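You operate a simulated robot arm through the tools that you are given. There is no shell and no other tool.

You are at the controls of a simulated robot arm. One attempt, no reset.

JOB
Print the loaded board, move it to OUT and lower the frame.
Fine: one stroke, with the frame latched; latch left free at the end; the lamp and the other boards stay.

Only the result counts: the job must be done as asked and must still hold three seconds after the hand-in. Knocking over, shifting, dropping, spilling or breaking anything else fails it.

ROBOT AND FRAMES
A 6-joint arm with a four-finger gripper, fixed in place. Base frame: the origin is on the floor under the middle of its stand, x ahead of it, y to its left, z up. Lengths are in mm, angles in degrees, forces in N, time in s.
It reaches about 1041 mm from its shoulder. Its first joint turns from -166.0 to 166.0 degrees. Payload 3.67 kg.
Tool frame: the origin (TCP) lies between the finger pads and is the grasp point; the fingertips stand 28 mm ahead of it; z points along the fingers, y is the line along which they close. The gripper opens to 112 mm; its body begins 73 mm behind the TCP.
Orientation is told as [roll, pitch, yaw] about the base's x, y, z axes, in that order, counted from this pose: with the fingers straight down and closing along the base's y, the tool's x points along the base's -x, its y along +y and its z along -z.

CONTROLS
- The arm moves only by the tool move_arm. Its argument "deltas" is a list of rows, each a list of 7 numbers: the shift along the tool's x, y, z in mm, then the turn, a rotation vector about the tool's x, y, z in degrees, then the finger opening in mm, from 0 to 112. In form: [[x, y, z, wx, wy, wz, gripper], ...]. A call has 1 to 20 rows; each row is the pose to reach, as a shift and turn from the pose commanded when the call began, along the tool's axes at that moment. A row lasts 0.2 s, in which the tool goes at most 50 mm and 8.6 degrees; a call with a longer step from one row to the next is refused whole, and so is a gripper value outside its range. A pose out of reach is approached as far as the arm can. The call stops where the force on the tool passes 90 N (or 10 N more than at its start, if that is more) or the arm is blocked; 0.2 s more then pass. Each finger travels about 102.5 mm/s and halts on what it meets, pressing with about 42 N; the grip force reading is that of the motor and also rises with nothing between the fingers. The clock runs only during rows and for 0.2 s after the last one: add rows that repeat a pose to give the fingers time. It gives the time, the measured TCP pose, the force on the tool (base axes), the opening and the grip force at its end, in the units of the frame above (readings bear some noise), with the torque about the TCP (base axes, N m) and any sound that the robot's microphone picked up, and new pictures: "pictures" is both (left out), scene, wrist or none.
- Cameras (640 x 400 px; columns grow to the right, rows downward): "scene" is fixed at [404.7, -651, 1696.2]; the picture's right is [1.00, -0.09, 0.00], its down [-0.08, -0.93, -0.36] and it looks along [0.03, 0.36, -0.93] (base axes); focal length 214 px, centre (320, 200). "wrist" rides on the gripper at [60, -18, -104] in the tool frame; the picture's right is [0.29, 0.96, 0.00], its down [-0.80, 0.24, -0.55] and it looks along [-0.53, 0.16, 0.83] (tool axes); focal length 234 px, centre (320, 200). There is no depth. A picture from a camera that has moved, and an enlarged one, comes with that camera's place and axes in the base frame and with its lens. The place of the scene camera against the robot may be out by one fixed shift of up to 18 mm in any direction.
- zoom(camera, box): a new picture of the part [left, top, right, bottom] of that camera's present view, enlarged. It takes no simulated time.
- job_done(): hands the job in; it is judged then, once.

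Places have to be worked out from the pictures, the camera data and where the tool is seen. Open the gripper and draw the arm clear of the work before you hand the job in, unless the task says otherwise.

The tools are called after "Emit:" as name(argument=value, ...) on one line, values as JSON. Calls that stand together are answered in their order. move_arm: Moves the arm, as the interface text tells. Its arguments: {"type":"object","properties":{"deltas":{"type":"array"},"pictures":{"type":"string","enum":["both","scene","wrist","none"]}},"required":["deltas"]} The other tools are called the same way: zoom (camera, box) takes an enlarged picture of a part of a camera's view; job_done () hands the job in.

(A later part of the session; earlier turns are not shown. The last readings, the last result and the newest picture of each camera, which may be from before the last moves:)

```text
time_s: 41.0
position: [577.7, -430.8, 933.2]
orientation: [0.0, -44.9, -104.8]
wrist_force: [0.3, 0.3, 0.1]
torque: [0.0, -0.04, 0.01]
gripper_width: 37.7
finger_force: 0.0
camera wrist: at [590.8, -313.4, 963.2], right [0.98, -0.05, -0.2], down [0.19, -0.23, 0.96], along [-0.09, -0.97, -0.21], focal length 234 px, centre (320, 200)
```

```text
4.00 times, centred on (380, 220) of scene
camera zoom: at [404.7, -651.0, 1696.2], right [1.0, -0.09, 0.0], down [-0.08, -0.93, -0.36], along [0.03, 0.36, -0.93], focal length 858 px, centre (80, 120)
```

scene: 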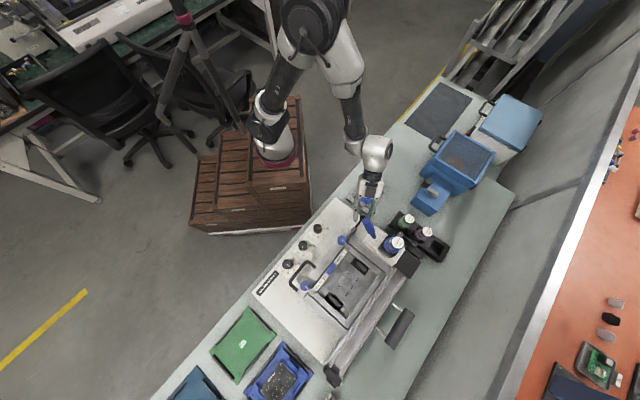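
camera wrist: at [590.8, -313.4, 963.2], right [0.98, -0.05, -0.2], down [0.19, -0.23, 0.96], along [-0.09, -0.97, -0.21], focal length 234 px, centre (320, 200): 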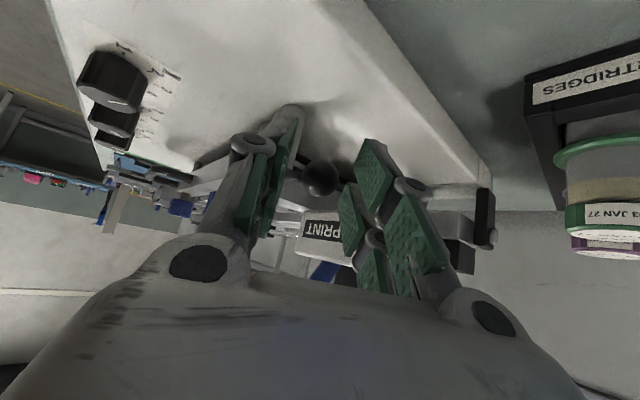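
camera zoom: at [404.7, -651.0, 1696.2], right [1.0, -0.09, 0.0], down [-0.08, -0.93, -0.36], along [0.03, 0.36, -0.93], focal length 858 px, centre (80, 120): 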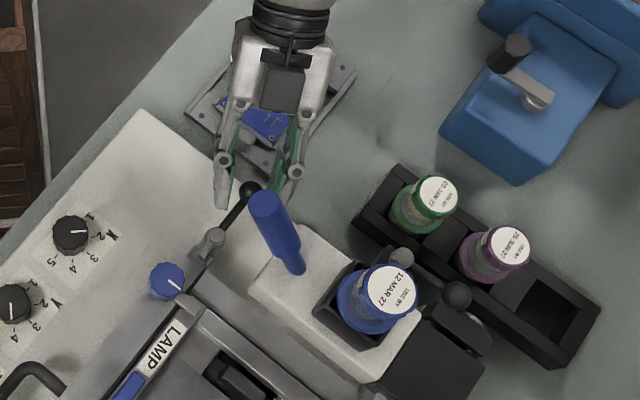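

The jaws straddle the ball and the gripper is clear of the blue handle. I swing the lever counter-clockwise about its post, with the outer jaw pushing the ball toward the robot, and check part way.

Emit:
move_arm(deltas=[[-1.1, -7.3, 1.1, 0, 0, 0, 38], [0.6, -14.3, -0.6, -3.54, 0, -3.54, 38], [1.6, -21.6, -1.6, -7.07, 0, -7.07, 38], [2.0, -29.0, -2.0, -10.61, 0, -10.61, 38], [1.65, -36.6, -1.65, -14.14, 0, -14.14, 38]], pictures="both")

Emit:
zoom(camera="scene", box=[320, 170, 440, 270])

Emit:
zoom(camera="wrist", box=[200, 60, 440, 260])

```text
time_s: 42.2
position: [579.1, -446.7, 935.4]
orientation: [-0.1, -45.0, -84.8]
wrist_force: [-17.5, 38.3, 19.9]
torque: [0.03, 0.96, -1.29]
gripper_width: 50.1
finger_force: 10.9
out of reach, approached as far as the arm can: row 3, 4, 5
camera wrist: at [551.5, -331.3, 966.1], right [0.94, 0.29, -0.2], down [0.26, -0.15, 0.95], along [0.25, -0.95, -0.22], focal length 234 px, centre (320, 200)
```

scene: 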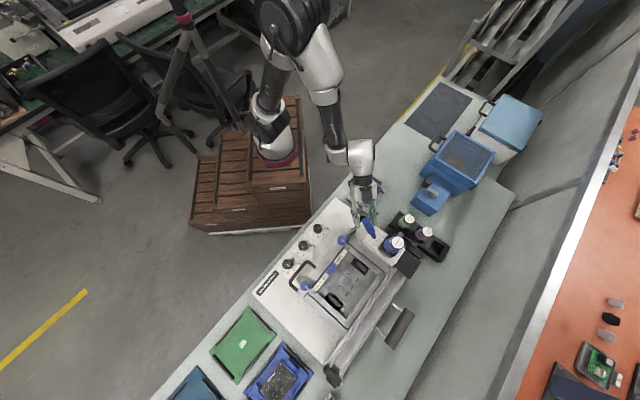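
wrist: 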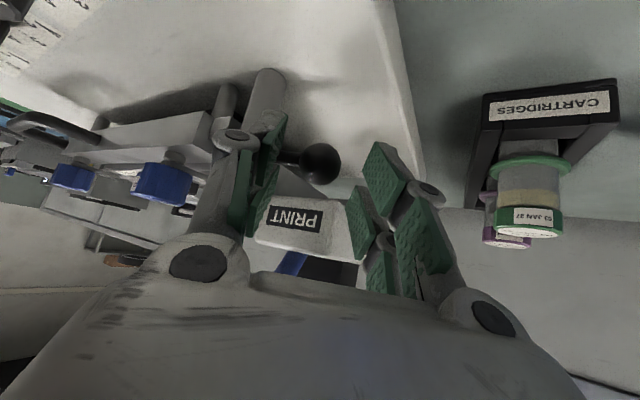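

```text
4.00 times, centred on (380, 220) of scene
camera zoom: at [404.7, -651.0, 1696.2], right [1.0, -0.09, 0.0], down [-0.08, -0.93, -0.36], along [0.03, 0.36, -0.93], focal length 858 px, centre (80, 120)
```

zoom: 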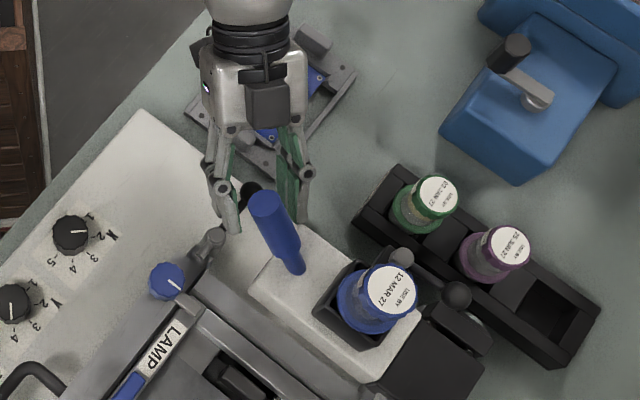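

```text
2.00 times, centred on (320, 160) of wrist
camera zoom: at [551.5, -331.3, 966.1], right [0.94, 0.29, -0.2], down [0.26, -0.15, 0.95], along [0.25, -0.95, -0.22], focal length 468 px, centre (320, 280)
```

zoom: 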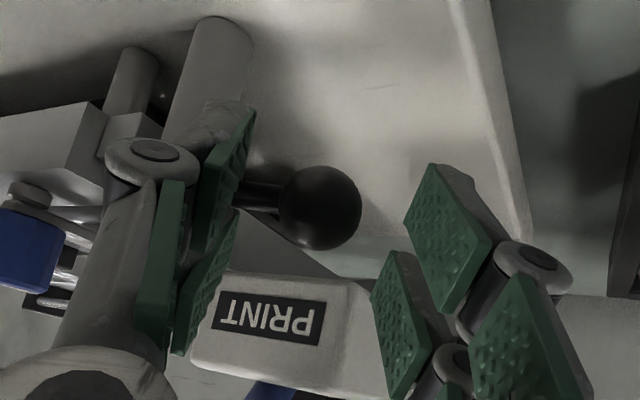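

The arm could not follow that path (out of reach) and the left jaw is now pressing on the lever's post with about 46 N. I back straight out along the finger direction before doing anything else.

Emit:
move_arm(deltas=[[0, 0, -15, 0, 0, 0, 50], [0, 0, -30, 0, 0, 0, 50], [0, 0, -50, 0, 0, 0, 50], [0, 0, -70, 0, 0, 0, 50], [0, 0, -90, 0, 0, 0, 50]], pictures="both")

Emit:
zoom(camera="scene", box=[320, 170, 440, 270])

Emit:
zoom(camera="wrist", box=[200, 60, 440, 260])

```text
time_s: 43.4
position: [596.4, -397.2, 1009.6]
orientation: [-0.3, -44.8, -85.0]
wrist_force: [0.1, 0.1, 0.3]
torque: [0.04, 0.01, -0.03]
gripper_width: 49.9
finger_force: 0.2
out of reach, approached as far as the arm can: row 1, 2, 3, 4, 5
camera wrist: at [569.2, -282.2, 1039.5], right [0.94, 0.29, -0.21], down [0.26, -0.15, 0.95], along [0.24, -0.95, -0.22], focal length 234 px, centre (320, 200)
```

scene: 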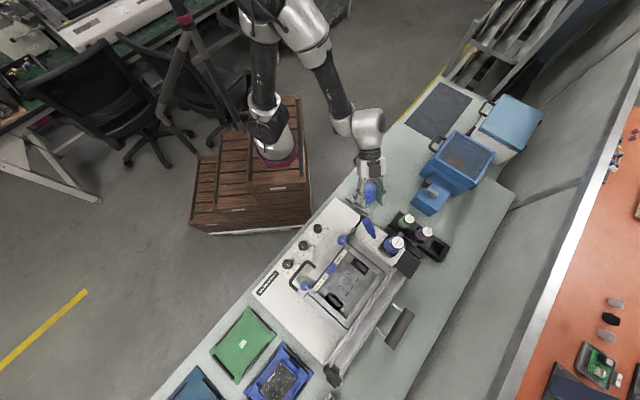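
wrist: 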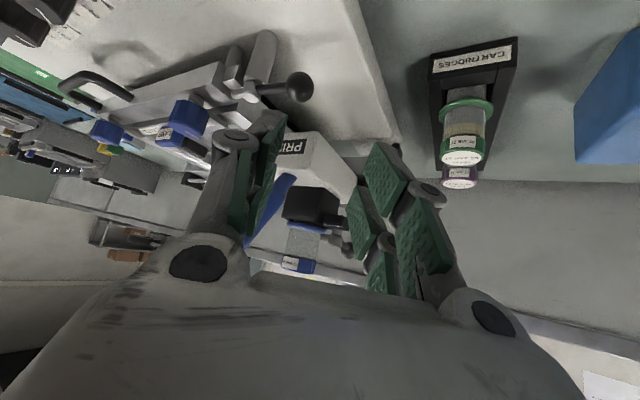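

```text
4.00 times, centred on (380, 220) of scene
camera zoom: at [404.7, -651.0, 1696.2], right [1.0, -0.09, 0.0], down [-0.08, -0.93, -0.36], along [0.03, 0.36, -0.93], focal length 858 px, centre (80, 120)
```

zoom: 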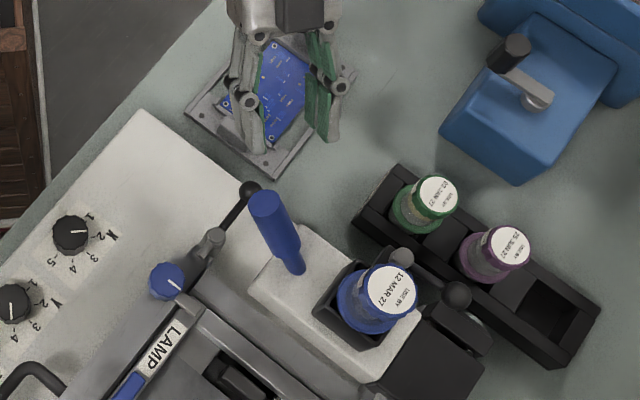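

```text
2.00 times, centred on (320, 160) of wrist
camera zoom: at [569.2, -282.2, 1039.5], right [0.94, 0.29, -0.21], down [0.26, -0.15, 0.95], along [0.24, -0.95, -0.22], focal length 468 px, centre (320, 280)
```

zoom: 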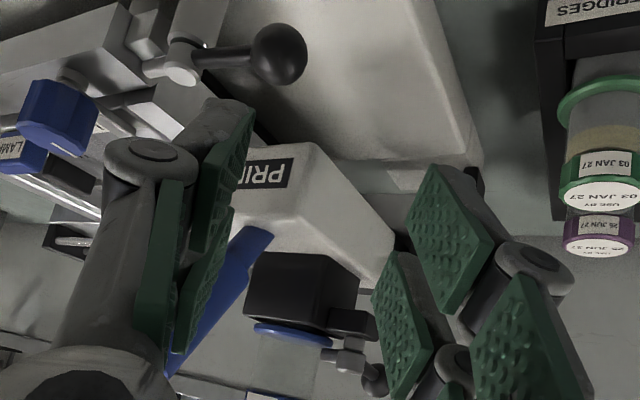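

I am clear and the lever is undisturbed; tilting that far runs into an arm limit. I raise and bring the tool back to vertical, and will use one wide-open vertical jaw to hook the ball instead.

Emit:
move_arm(deltas=[[-12, 0, -12, 0, 7.5, 0, 60], [-24, 0, -24, 0, 15, 0, 70], [-36, 0, -36, 0, 22.5, 0, 80], [-48, 0, -48, 0, 30, 0, 90], [-60, 0, -60, 0, 37.5, 0, 100], [-70, 0, -70, 0, 45, 0, 110]], pictures="both")

```text
time_s: 44.8
position: [599.2, -395.8, 1108.4]
orientation: [0.0, 0.1, -84.9]
wrist_force: [-0.2, 1.3, 0.5]
torque: [-0.06, -0.03, 0.03]
gripper_width: 109.8
finger_force: 0.1
camera wrist: at [575.0, -336.8, 1210.9], right [0.93, 0.37, 0.0], down [0.31, -0.77, 0.55], along [0.21, -0.51, -0.83], focal length 234 px, centre (320, 200)
```

scene: 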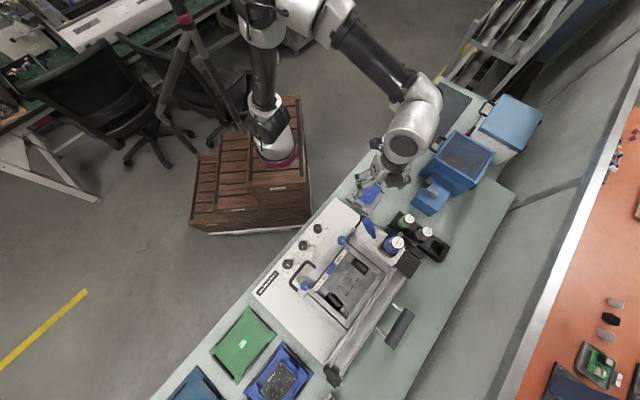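
wrist: 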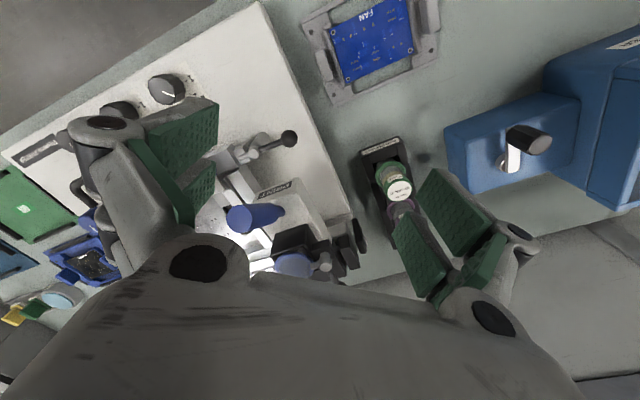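

Emit:
zoom(camera="wrist", box=[210, 110, 330, 210])

Emit:
zoom(camera="scene", box=[330, 190, 400, 250])

```text
4.00 times, centred on (270, 160) of wrist
camera zoom: at [575.0, -336.8, 1210.9], right [0.93, 0.37, 0.0], down [0.31, -0.77, 0.55], along [0.21, -0.51, -0.83], focal length 937 px, centre (520, 360)
```

zoom: 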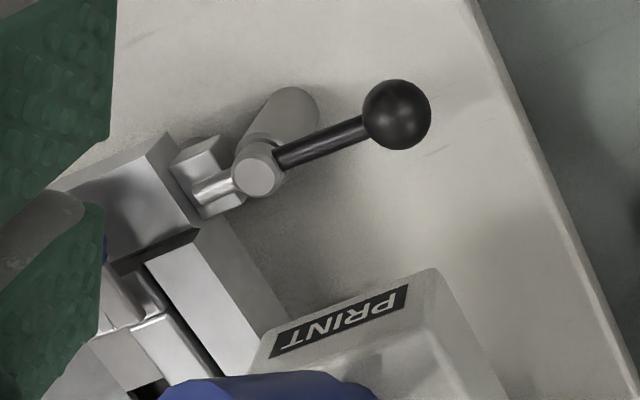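

```text
6.67 times, centred on (365, 220) of scene
camera zoom: at [404.7, -651.0, 1696.2], right [1.0, -0.09, 0.0], down [-0.08, -0.93, -0.36], along [0.03, 0.36, -0.93], focal length 1430 px, centre (20, 67)
```

zoom: 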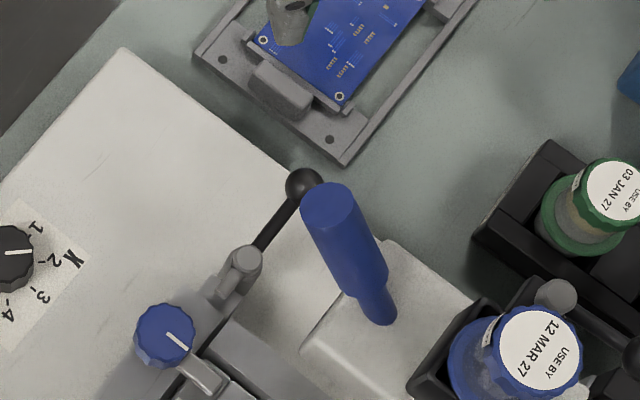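

The ball is confirmed at (575.5,-442.7,922). I turn so the jaws open across the machine and move above a spot where the far jaw will come down behind the ball, in front of the head.

Emit:
move_arm(deltas=[[-0.3, -6, 8, 0, 0, 7.16, 112], [-0.6, -12, 16, 0, 0, 14.3, 112], [-0.9, -18, 24, 0, 0, 21.5, 112], [-1.2, -24, 32, 0, 0, 28.6, 112], [-1.5, -30, 44, 0, 0, 35.8, 112], [-1.8, -36, 56, 0, 0, 43, 112], [-2, -42.3, 68, 0, 0, 50.1, 112]], pictures="both")

Emit:
zoom(camera="wrist", box=[180, 60, 500, 260])

Emit:
zoom(camera="scene", box=[330, 170, 430, 250])

```text
time_s: 46.4
position: [555.3, -401.9, 1039.5]
orientation: [0.0, 0.1, -135.0]
wrist_force: [-0.4, -0.5, 0.0]
torque: [0.01, -0.01, 0.01]
gripper_width: 112.1
finger_force: 0.1
camera wrist: at [584.3, -347.0, 1142.1], right [0.88, -0.48, 0.0], down [-0.4, -0.73, 0.55], along [-0.26, -0.49, -0.83], focal length 234 px, centre (320, 200)
```

scene: 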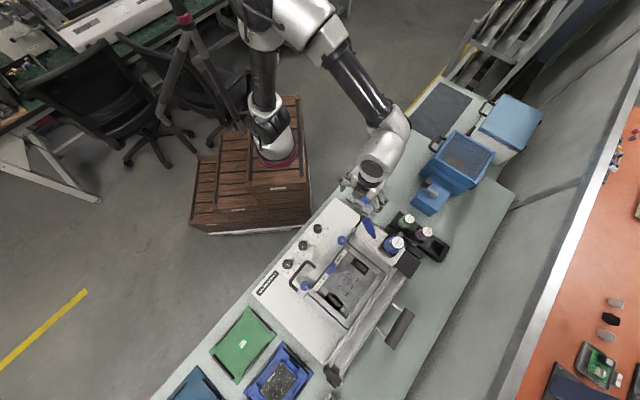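
wrist: 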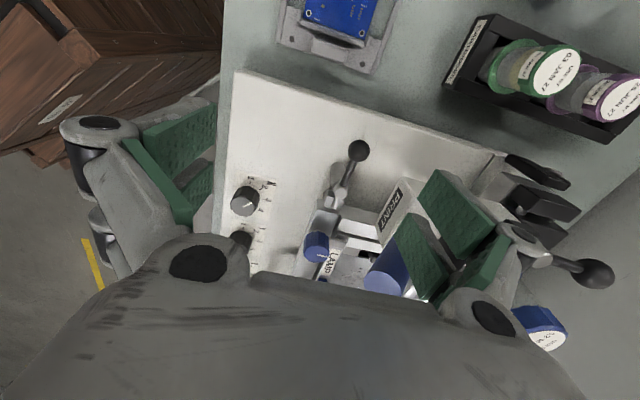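

```text
2.00 times, centred on (340, 160) of wrist
camera zoom: at [584.3, -347.0, 1142.1], right [0.88, -0.48, 0.0], down [-0.4, -0.73, 0.55], along [-0.26, -0.49, -0.83], focal length 468 px, centre (280, 280)
```

zoom: 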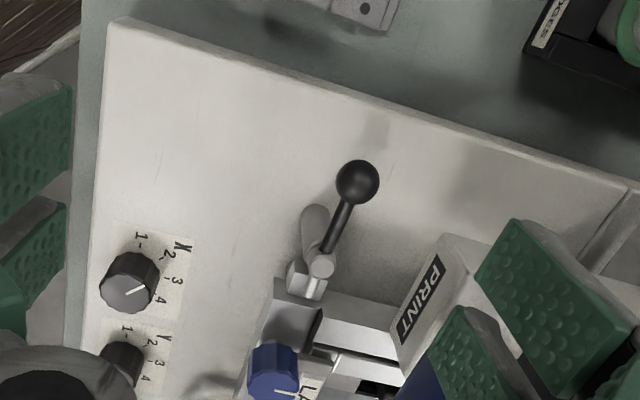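

```text
5.00 times, centred on (380, 210) of scene
camera zoom: at [404.7, -651.0, 1696.2], right [1.0, -0.09, 0.0], down [-0.08, -0.93, -0.36], along [0.03, 0.36, -0.93], focal length 1072 px, centre (20, 150)
```

zoom: 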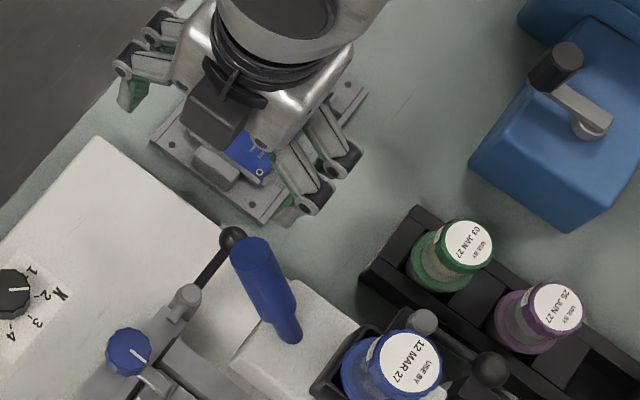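

The far jaw will land in the gap between ball and head. I descend partway and check the clearances.

Emit:
move_arm(deltas=[[3.5, 2.1, 25, 0, 0, 0, 112], [3.5, 2.1, 50, 0, 0, 0, 112], [3.5, 2.1, 70, 0, 0, 0, 112]], pictures="both")

Emit:
zoom(camera="wrist", box=[280, 80, 520, 260])

Emit:
zoom(camera="scene", box=[340, 190, 410, 250])

```text
time_s: 47.2
position: [559.8, -401.0, 969.4]
orientation: [0.0, 0.0, -134.9]
wrist_force: [0.1, 0.0, 0.0]
torque: [-0.03, -0.01, -0.01]
gripper_width: 111.9
finger_force: 0.0
camera wrist: at [590.0, -345.0, 1073.0], right [0.88, -0.47, 0.0], down [-0.39, -0.73, 0.55], along [-0.26, -0.49, -0.83], focal length 234 px, centre (320, 200)
```

scene: 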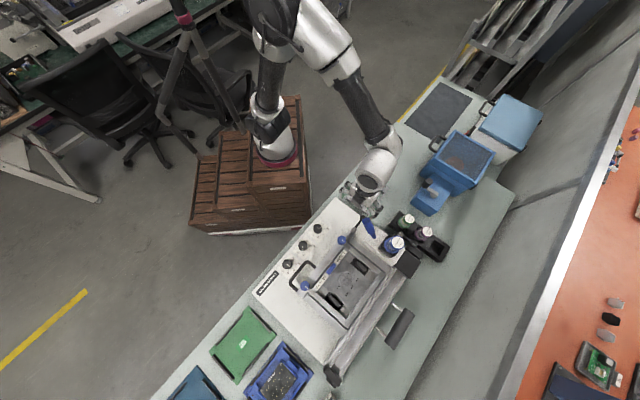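
wrist: 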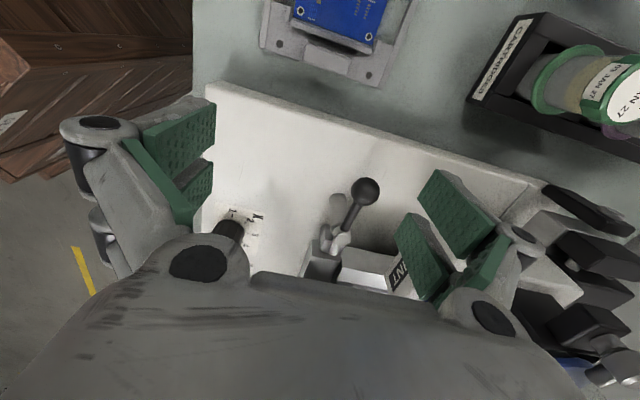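

```text
2.22 times, centred on (400, 170) of wrist
camera zoom: at [590.0, -345.0, 1073.0], right [0.88, -0.47, 0.0], down [-0.39, -0.73, 0.55], along [-0.26, -0.49, -0.83], focal length 520 px, centre (142, 267)
```

zoom: 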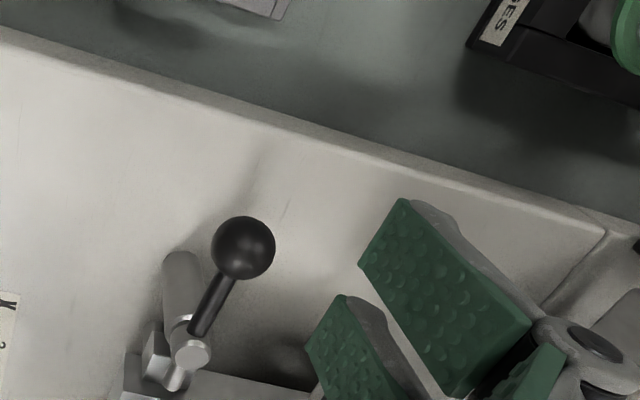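

```text
6.67 times, centred on (375, 220) of scene
camera zoom: at [404.7, -651.0, 1696.2], right [1.0, -0.09, 0.0], down [-0.08, -0.93, -0.36], along [0.03, 0.36, -0.93], focal length 1430 px, centre (-47, 67)
```

zoom: 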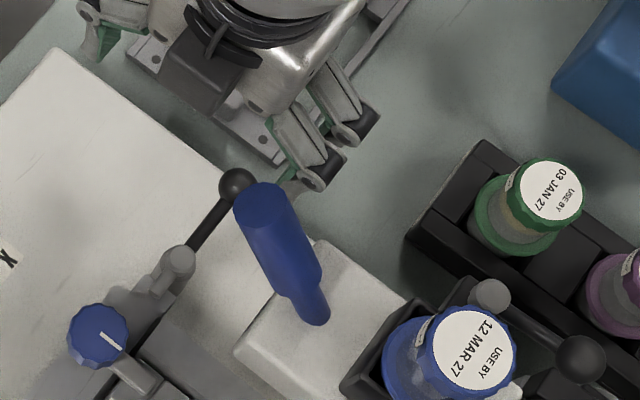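

With the jaws wide open the tips sit higher than when closed, so I need to go lower than I assumed. I continue down to TCP z≈918, keeping the same lateral position.

Emit:
move_arm(deltas=[[0, 0, 20, 0, 0, 0, 112], [0, 0, 40, 0, 0, 0, 112], [0, 0, 51, 0, 0, 0, 112]], pictures="both")

Emit:
zoom(camera="wrist", box=[280, 80, 520, 260])

Emit:
zoom(camera="scene", box=[340, 190, 410, 250])

```text
time_s: 48.0
position: [558.9, -401.3, 919.0]
orientation: [0.0, 0.0, -135.0]
wrist_force: [-0.6, 0.0, 0.7]
torque: [0.01, -0.03, 0.01]
gripper_width: 112.0
finger_force: 0.1
camera wrist: at [590.3, -345.2, 1021.9], right [0.88, -0.47, 0.0], down [-0.39, -0.73, 0.55], along [-0.26, -0.49, -0.83], focal length 234 px, centre (320, 200)
```

scene: 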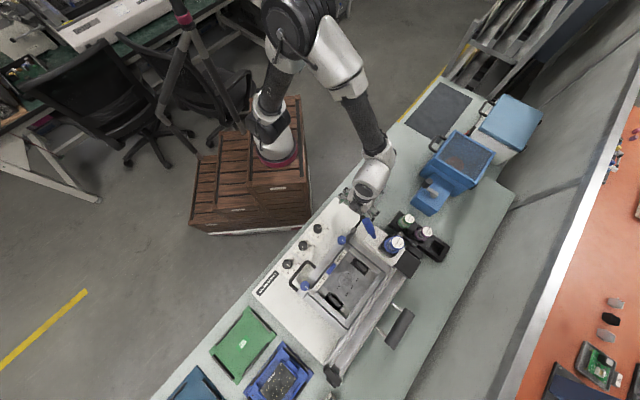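
wrist: 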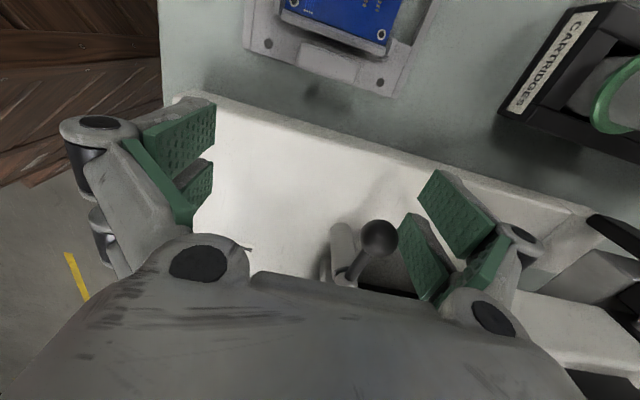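

```text
2.22 times, centred on (400, 170) of wrist
camera zoom: at [590.3, -345.2, 1021.9], right [0.88, -0.47, 0.0], down [-0.39, -0.73, 0.55], along [-0.26, -0.49, -0.83], focal length 520 px, centre (142, 267)
```

zoom: 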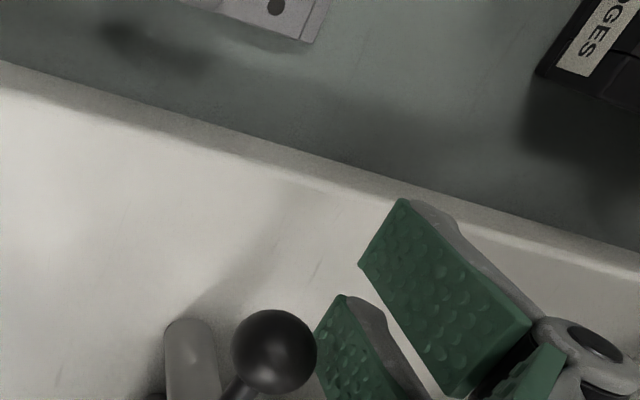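

```text
6.67 times, centred on (375, 220) of scene
camera zoom: at [404.7, -651.0, 1696.2], right [1.0, -0.09, 0.0], down [-0.08, -0.93, -0.36], along [0.03, 0.36, -0.93], focal length 1430 px, centre (-47, 67)
```

zoom: 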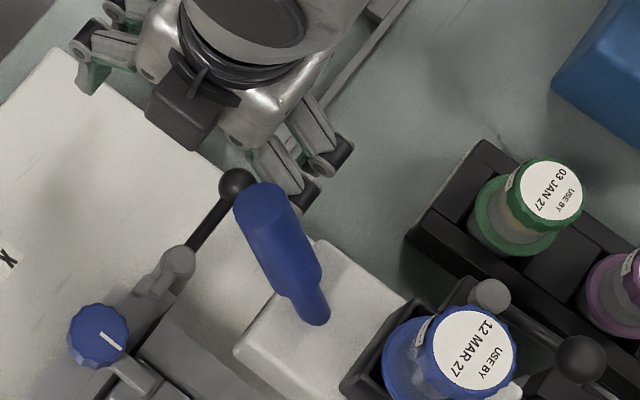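

The ball sits just in front of the far jaw's pad, with clear space around. I pull toward the robot along the lever's arc, checking force after the first part.

Emit:
move_arm(deltas=[[0.5, -5.9, 0, 0, 0, 0, 112], [0, -13.1, 0, 0, 0, 0, 112], [-1.5, -20.2, 0, 0, 0, 0, 112], [-4, -27.1, 0, 0, 0, 0, 112]], pictures="both")

Emit:
zoom(camera="scene", box=[340, 190, 410, 250])

Emit:
zoom(camera="wrist", box=[280, 80, 520, 260])

```text
time_s: 49.0
position: [537.7, -384.0, 919.3]
orientation: [0.0, 0.0, -135.0]
wrist_force: [0.1, 0.3, -0.3]
torque: [0.01, 0.01, 0.01]
gripper_width: 111.9
finger_force: 0.0
camera wrist: at [567.4, -328.7, 1022.1], right [0.88, -0.47, 0.0], down [-0.39, -0.73, 0.55], along [-0.26, -0.49, -0.83], focal length 234 px, centre (320, 200)
```

scene: 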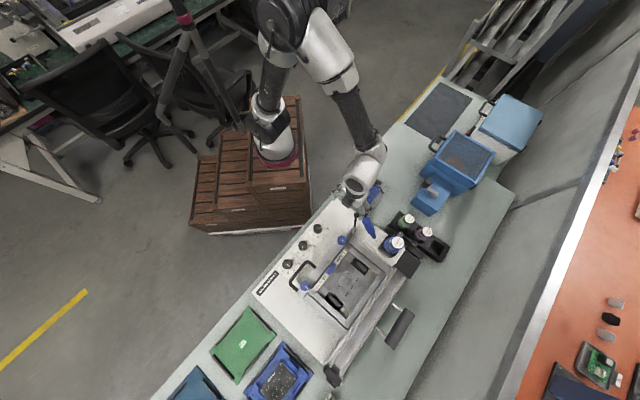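
wrist: 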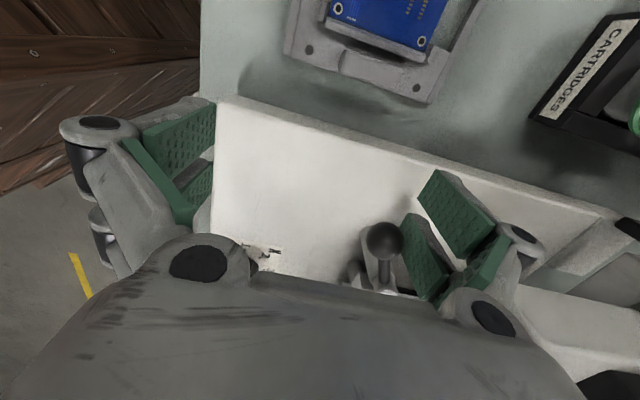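

```text
6.67 times, centred on (375, 220) of scene
camera zoom: at [404.7, -651.0, 1696.2], right [1.0, -0.09, 0.0], down [-0.08, -0.93, -0.36], along [0.03, 0.36, -0.93], focal length 1430 px, centre (-47, 67)
```

zoom: 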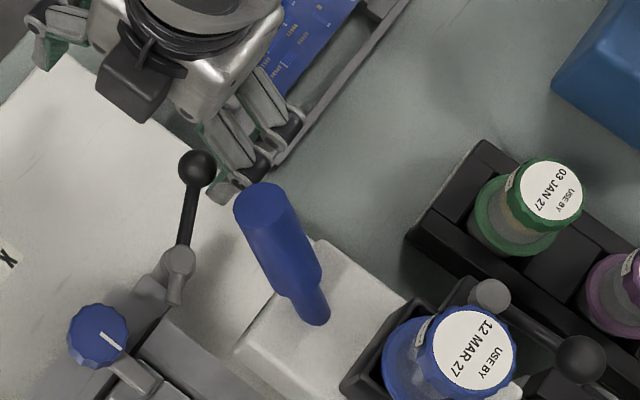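

```text
2.22 times, centred on (400, 170) of wrist
camera zoom: at [567.4, -328.7, 1022.1], right [0.88, -0.47, 0.0], down [-0.39, -0.73, 0.55], along [-0.26, -0.49, -0.83], focal length 520 px, centre (142, 267)
```

zoom: 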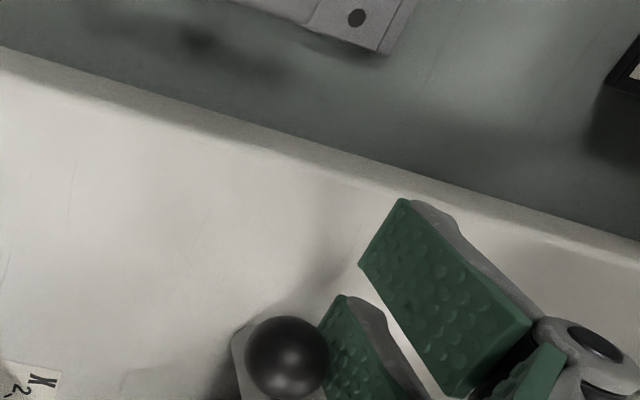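

The lever swings freely. I continue along the arc to about 56°.

Emit:
move_arm(deltas=[[-3.4, -6.4, 0, 0, 0, 0, 112], [-7.7, -12.2, 0, 0, 0, 0, 112], [-12.7, -17.4, 0, 0, 0, 0, 112], [-18.4, -21.9, 0, 0, 0, 0, 112]], pictures="both")

Emit:
zoom(camera="scene", box=[330, 190, 400, 250])

Emit:
zoom(camera="wrist", box=[280, 80, 520, 260])

```text
time_s: 50.0
position: [508.9, -382.6, 919.7]
orientation: [0.1, 0.0, -135.0]
wrist_force: [1.3, 0.1, 0.4]
torque: [0.02, 0.02, 0.04]
gripper_width: 112.0
finger_force: 0.2
camera wrist: at [538.4, -326.8, 1022.3], right [0.88, -0.47, 0.0], down [-0.39, -0.73, 0.55], along [-0.26, -0.49, -0.83], focal length 234 px, centre (320, 200)
```

scene: 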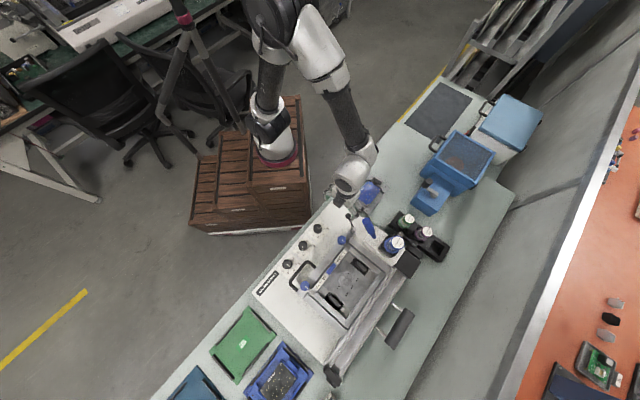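
wrist: 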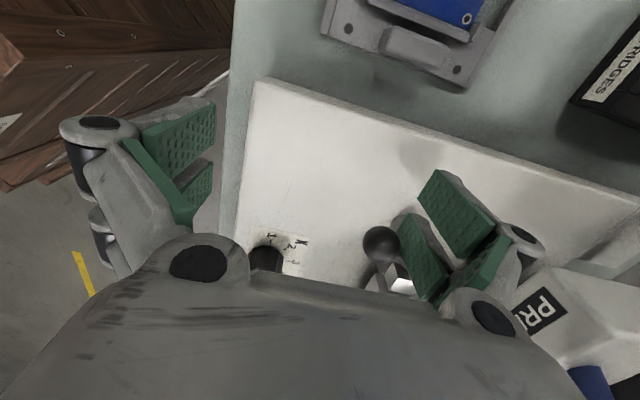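

```text
6.67 times, centred on (365, 220) of scene
camera zoom: at [404.7, -651.0, 1696.2], right [1.0, -0.09, 0.0], down [-0.08, -0.93, -0.36], along [0.03, 0.36, -0.93], focal length 1430 px, centre (20, 67)
```

zoom: 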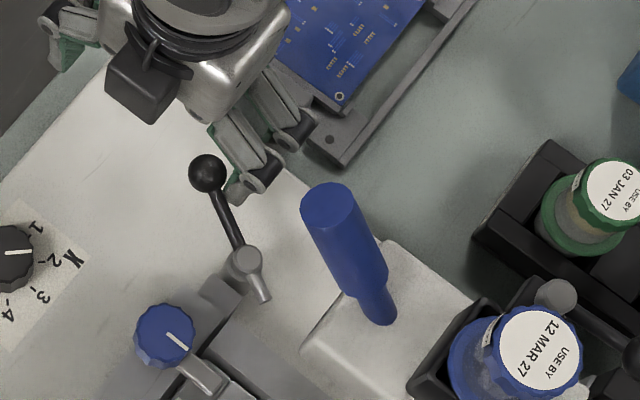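

```text
2.22 times, centred on (400, 170) of wrist
camera zoom: at [538.4, -326.8, 1022.3], right [0.88, -0.47, 0.0], down [-0.39, -0.73, 0.55], along [-0.26, -0.49, -0.83], focal length 520 px, centre (142, 267)
```

zoom: 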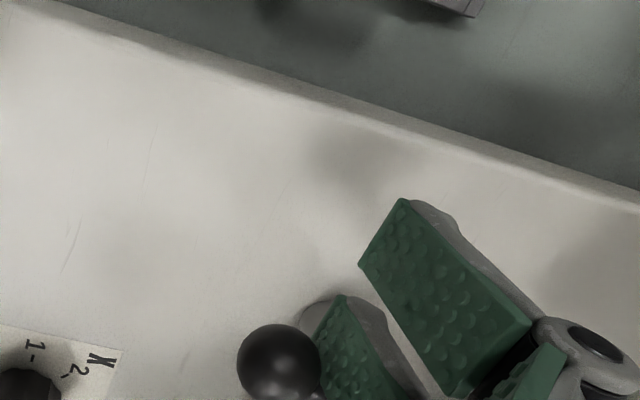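

The pin is already off the ear; about 30° remain to the original free position. I lift out, close the fingers, and come down on the ball's right-hand side to push it the rest of the way with the finger flank.

Emit:
move_arm(deltas=[[0, 4, 0, 0, 0, 0, 112], [0, 4, -35, 0, 0, 0, 112], [3, 10, -70, 0, 0, 0, 100], [12, 27, -80, 0, 0, 0, 60], [22.7, 44, -80, 0, 0, 0, 20], [22.7, 44, -80, 0, 0, 0, 0], [22.7, 44, -80, 0, 0, 0, 0], [22.7, 44, -80, 0, 0, 0, 0]], pictures="both")

Emit:
zoom(camera="wrist", box=[220, 80, 460, 260])

Emit:
zoom(camera="scene", box=[330, 190, 400, 250])

```text
time_s: 51.8
position: [557.8, -398.3, 1000.0]
orientation: [0.0, -0.1, -135.0]
wrist_force: [0.2, -0.2, -0.6]
torque: [-0.02, -0.02, -0.01]
gripper_width: 0.2
finger_force: 36.0
camera wrist: at [586.9, -341.7, 1102.3], right [0.88, -0.47, 0.0], down [-0.39, -0.73, 0.55], along [-0.26, -0.49, -0.83], focal length 234 px, centre (320, 200)
```

scene: 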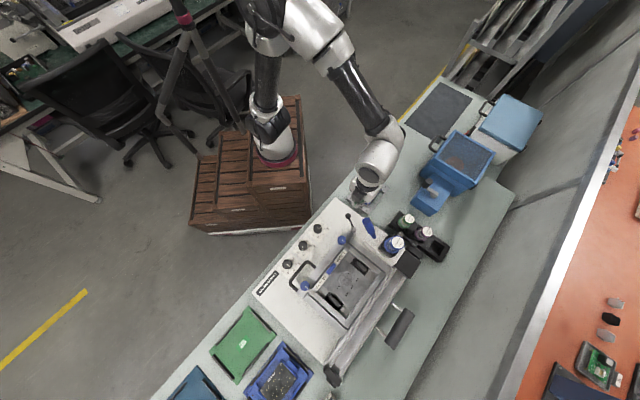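
wrist: 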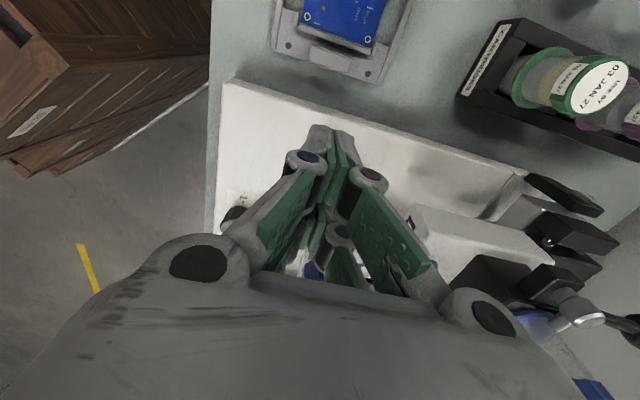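

```text
2.22 times, centred on (340, 170) of wrist
camera zoom: at [586.9, -341.7, 1102.3], right [0.88, -0.47, 0.0], down [-0.39, -0.73, 0.55], along [-0.26, -0.49, -0.83], focal length 520 px, centre (276, 267)
```

zoom: 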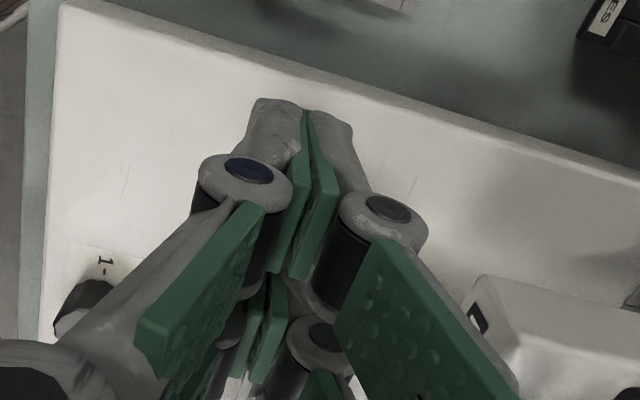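

```text
6.67 times, centred on (365, 220) of scene
camera zoom: at [404.7, -651.0, 1696.2], right [1.0, -0.09, 0.0], down [-0.08, -0.93, -0.36], along [0.03, 0.36, -0.93], focal length 1430 px, centre (20, 67)
```

zoom: 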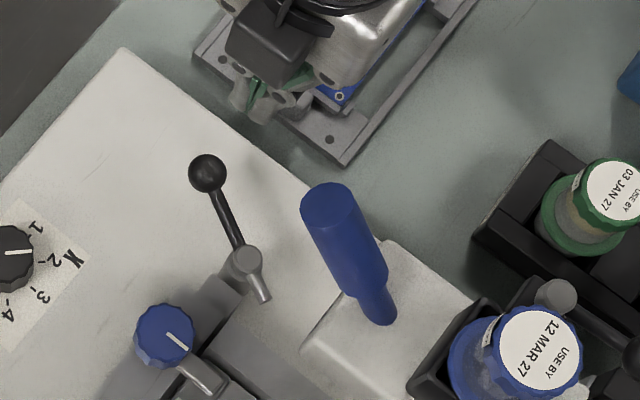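

The closed fingers hover right of the ball. I lower them beside it and push the ball left along the rest of its arc to the original free position.

Emit:
move_arm(deltas=[[0, 0, 35, 0, 0, 0, 0], [0, 0, 68, 0, 0, 0, 0], [-8, 0, 68, 0, 0, 0, 0], [-14, -2, 68, 0, 0, 0, 0], [-20, -5, 68, 0, 0, 0, 0], [-26, -7, 68, 0, 0, 0, 0], [-32, -8, 68, 0, 0, 0, 0], [-37, -8, 68, 0, 0, 0, 0]], pictures="both")

Emit:
zoom(camera="scene", box=[330, 190, 400, 250])

```text
time_s: 53.6
position: [524.9, -416.9, 930.2]
orientation: [0.0, -0.1, -134.9]
wrist_force: [8.1, 9.2, -0.9]
torque: [0.03, -0.11, -0.01]
gripper_width: 6.3
finger_force: 36.3
camera wrist: at [555.3, -361.0, 1033.8], right [0.88, -0.47, 0.0], down [-0.39, -0.73, 0.55], along [-0.26, -0.49, -0.83], focal length 234 px, centre (320, 200)
```

scene: 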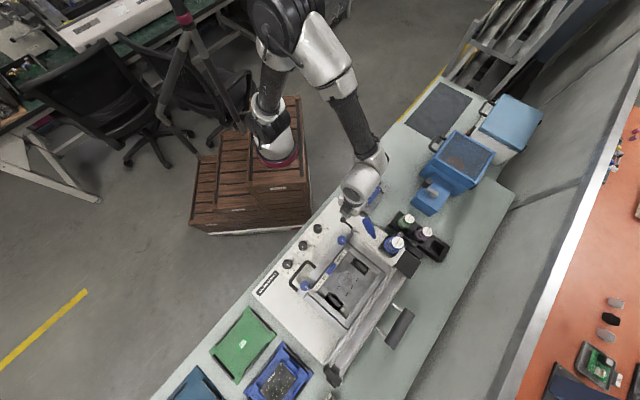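
wrist: 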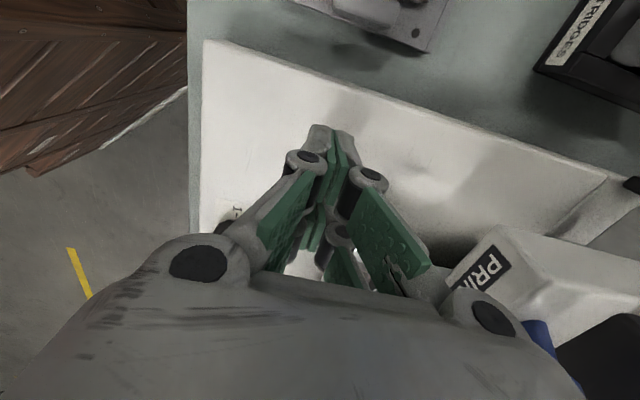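

```text
6.67 times, centred on (365, 220) of scene
camera zoom: at [404.7, -651.0, 1696.2], right [1.0, -0.09, 0.0], down [-0.08, -0.93, -0.36], along [0.03, 0.36, -0.93], focal length 1430 px, centre (20, 67)
```

zoom: 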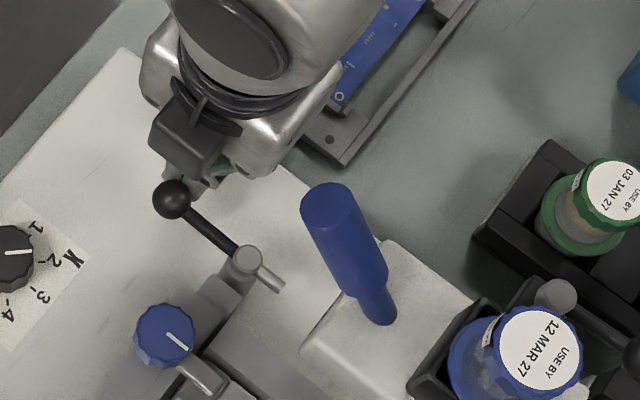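

The latch is back at its free position against its stop. I back away from the ball, rise, and go to look closely at the frame's U-shaped lifting handle.

Emit:
move_arm(deltas=[[12, 0, 0, 0, 0, 0, 0], [14, 0, -40, 0, 0, 0, 10], [14, 0, -80, 0, 0, 0, 20], [0, 0, -120, 0, 0, 0, 30], [-45, 0, -150, 0, 0, 0, 30], [-90, 0, -150, 0, 0, 0, 30], [-135, 0, -150, 0, 0, 0, 30], [-180, 0, -150, 0, 0, 0, 30], [-225, 0, -150, 0, 0, 0, 30]], pictures="both")

Emit:
zoom(camera="wrist", box=[220, 60, 420, 220])

Emit:
zoom(camera="scene", box=[250, 200, 450, 340])

```text
refused: row 5 steps farther than a row can; nothing moved
```

```text
2.50 times, centred on (320, 140) of wrist
camera zoom: at [555.3, -361.0, 1033.8], right [0.88, -0.47, 0.0], down [-0.39, -0.73, 0.55], along [-0.26, -0.49, -0.83], focal length 585 px, centre (320, 350)
```

zoom: 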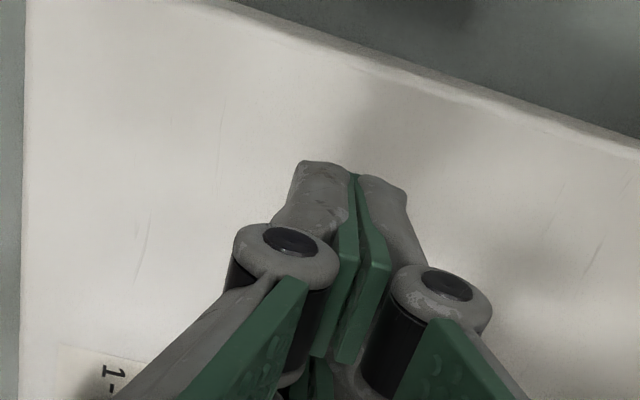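

```text
2.86 times, centred on (350, 270) of scene
camera zoom: at [404.7, -651.0, 1696.2], right [1.0, -0.09, 0.0], down [-0.08, -0.93, -0.36], along [0.03, 0.36, -0.93], focal length 613 px, centre (234, 0)
```

zoom: 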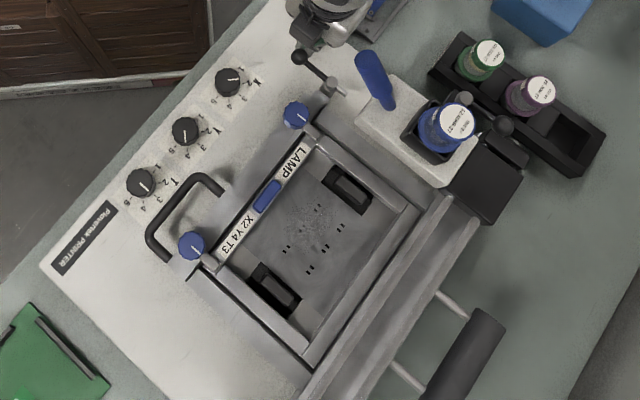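

One row was too long a step and nothing moved. I resend the retreat with shorter steps, heading for a side view of the U-handle.

Emit:
move_arm(deltas=[[12, 0, 0, 0, 0, 0, 0], [13, 0, -40, 0, 0, 0, 10], [0, -5, -77, 0, 0, 0, 20], [-40, -9, -77, 0, 0, 0, 30], [-85, -13, -77, 0, 0, 0, 30], [-130, -17, -77, 0, 0, 0, 30], [-175, -21, -77, 0, 0, 0, 30], [-203, -25, -77, 0, 0, 0, 30]], pictures="both")

Emit:
zoom(camera="wrist", box=[220, 100, 420, 240])

Emit:
zoom(camera="scene", box=[280, 240, 360, 300])

```text
time_s: 55.4
position: [361.6, -541.2, 1008.4]
orientation: [-0.1, 0.0, -135.0]
wrist_force: [0.6, 0.3, -0.7]
torque: [-0.03, 0.01, -0.02]
gripper_width: 29.7
finger_force: 0.0
camera wrist: at [391.0, -487.1, 1111.6], right [0.88, -0.47, 0.0], down [-0.39, -0.73, 0.55], along [-0.26, -0.49, -0.83], focal length 234 px, centre (320, 200)
```

scene: 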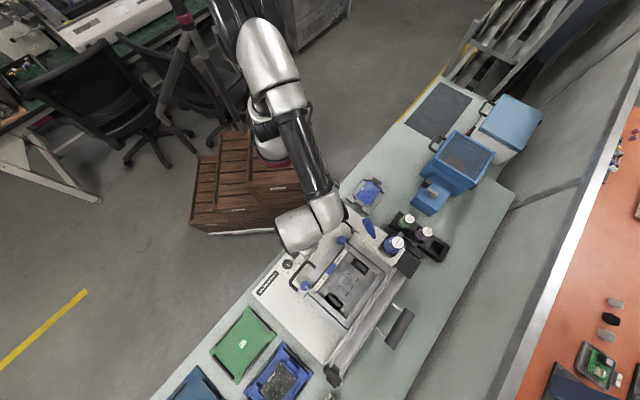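
wrist: 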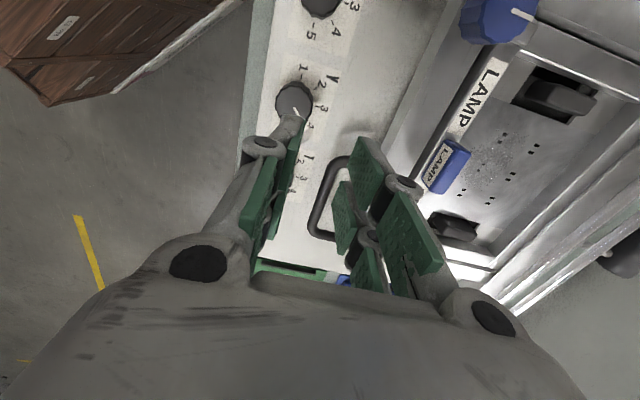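

```text
2.86 times, centred on (320, 170) of wrist
camera zoom: at [391.0, -487.1, 1111.6], right [0.88, -0.47, 0.0], down [-0.39, -0.73, 0.55], along [-0.26, -0.49, -0.83], focal length 669 px, centre (320, 286)
```

zoom: 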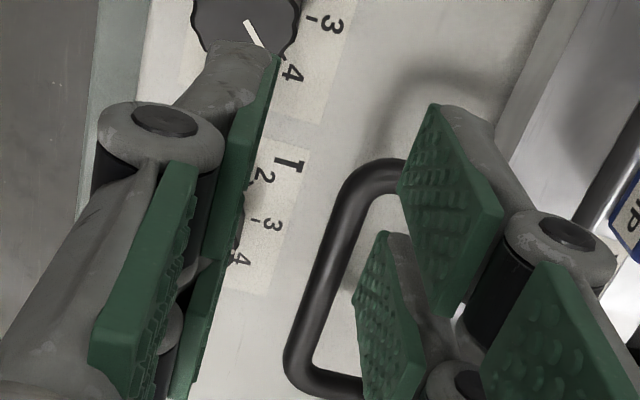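

```text
6.67 times, centred on (320, 270) of scene
camera zoom: at [404.7, -651.0, 1696.2], right [1.0, -0.09, 0.0], down [-0.08, -0.93, -0.36], along [0.03, 0.36, -0.93], focal length 1430 px, centre (320, -267)
```

zoom: 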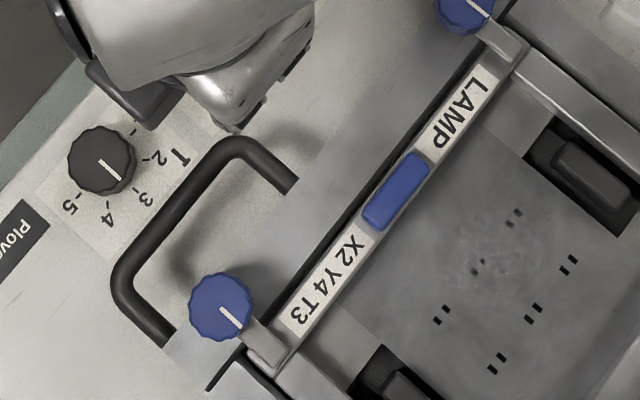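

The jaw hides part of the handle. I open the jaws fully for a clear view of the gap between handle bar and frame.

Emit:
move_arm(deltas=[[0, 0, 0, 0, 0, 0, 112], [0, 0, 0, 0, 0, 0, 112], [0, 0, 0, 0, 0, 0, 112]], pictures="wrist")

Emit:
zoom(camera="wrist", box=[260, 100, 460, 270])

```text
time_s: 56.2
position: [361.2, -542.6, 1008.5]
orientation: [0.1, 0.0, -135.0]
wrist_force: [-0.1, -0.2, 0.2]
torque: [-0.01, -0.03, 0.0]
gripper_width: 112.1
finger_force: 0.1
camera wrist: at [391.0, -487.2, 1111.5], right [0.88, -0.47, 0.0], down [-0.39, -0.73, 0.55], along [-0.26, -0.49, -0.83], focal length 234 px, centre (320, 200)
```

wrist: 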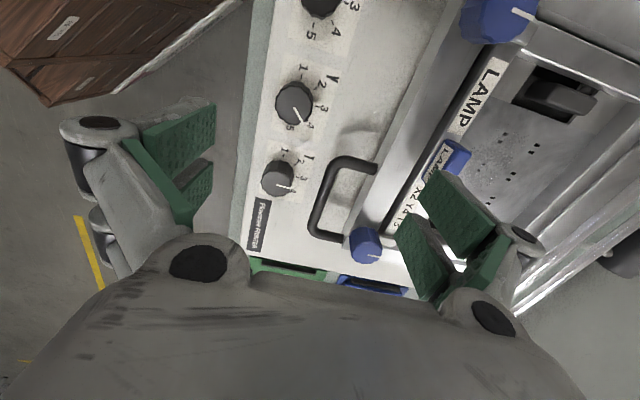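

```text
2.35 times, centred on (360, 185) of wrist
camera zoom: at [391.0, -487.2, 1111.5], right [0.88, -0.47, 0.0], down [-0.39, -0.73, 0.55], along [-0.26, -0.49, -0.83], focal length 551 px, centre (226, 235)
```

zoom: 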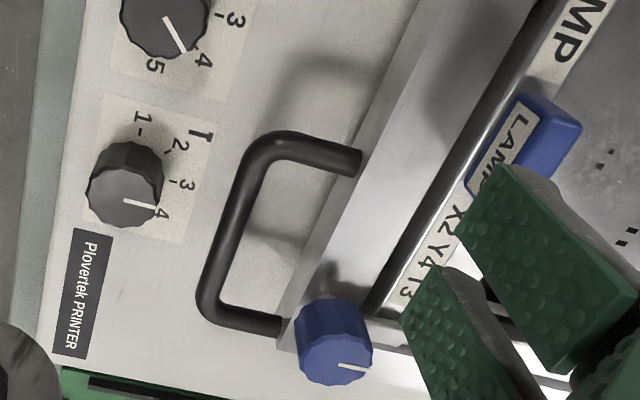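

Now I can see it well: the handle bar is at b≈665 (centre (330,-610,900)) with a 34 mm gap to the frame. I move above the bar with the jaws narrowed and descend partway.

Emit:
move_arm(deltas=[[-23, 9, 0, 0, 0, 0, 80], [-46, 18, 0, 0, 0, 0, 50], [-69.7, 26.3, 0, 0, 0, 0, 30], [-69.7, 26.3, 25, 0, 0, 0, 28], [-69.7, 26.3, 52, 0, 0, 0, 28]], pictures="both")

Emit:
zoom(camera="wrist", box=[220, 80, 420, 240])

Emit:
zoom(camera="scene", box=[260, 230, 360, 310])

```text
time_s: 57.4
position: [333.5, -611.4, 955.4]
orientation: [0.0, 0.0, -135.0]
wrist_force: [-0.8, 1.1, 2.1]
torque: [-0.06, -0.02, -0.02]
gripper_width: 27.0
finger_force: 0.2
camera wrist: at [362.6, -555.5, 1058.5], right [0.88, -0.47, 0.0], down [-0.39, -0.73, 0.55], along [-0.26, -0.49, -0.83], focal length 234 px, centre (320, 200)
```

scene: 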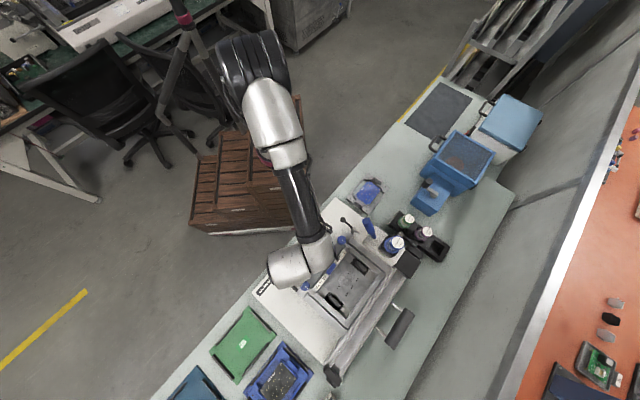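
wrist: 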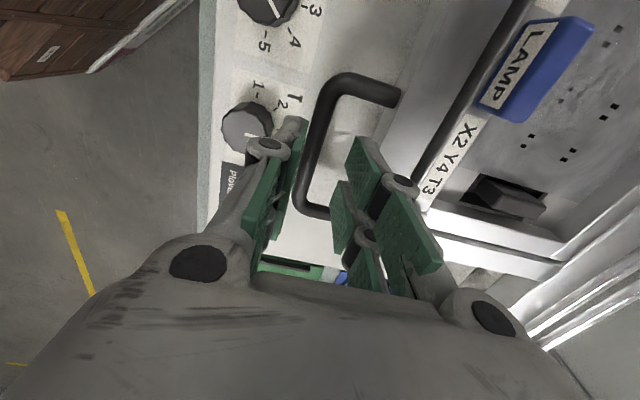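

```text
2.50 times, centred on (320, 160) of wrist
camera zoom: at [362.6, -555.5, 1058.5], right [0.88, -0.47, 0.0], down [-0.39, -0.73, 0.55], along [-0.26, -0.49, -0.83], focal length 585 px, centre (320, 300)
```

zoom: 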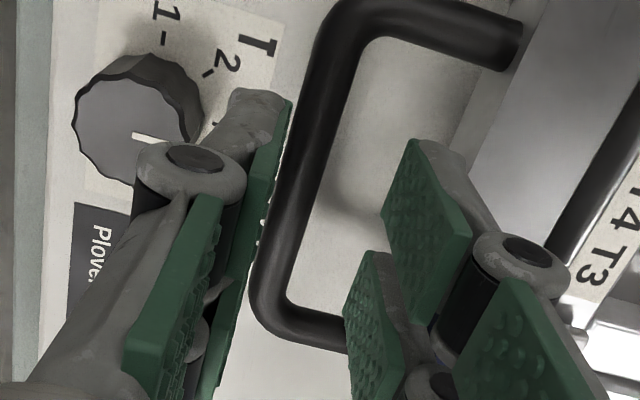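

```text
5.00 times, centred on (310, 270) of scene
camera zoom: at [404.7, -651.0, 1696.2], right [1.0, -0.09, 0.0], down [-0.08, -0.93, -0.36], along [0.03, 0.36, -0.93], focal length 1072 px, centre (370, -150)
```

zoom: 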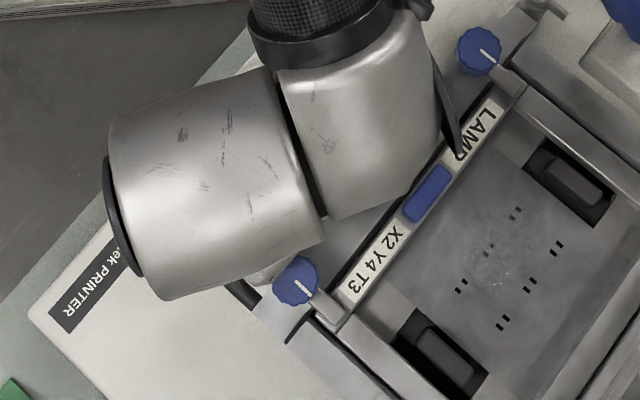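

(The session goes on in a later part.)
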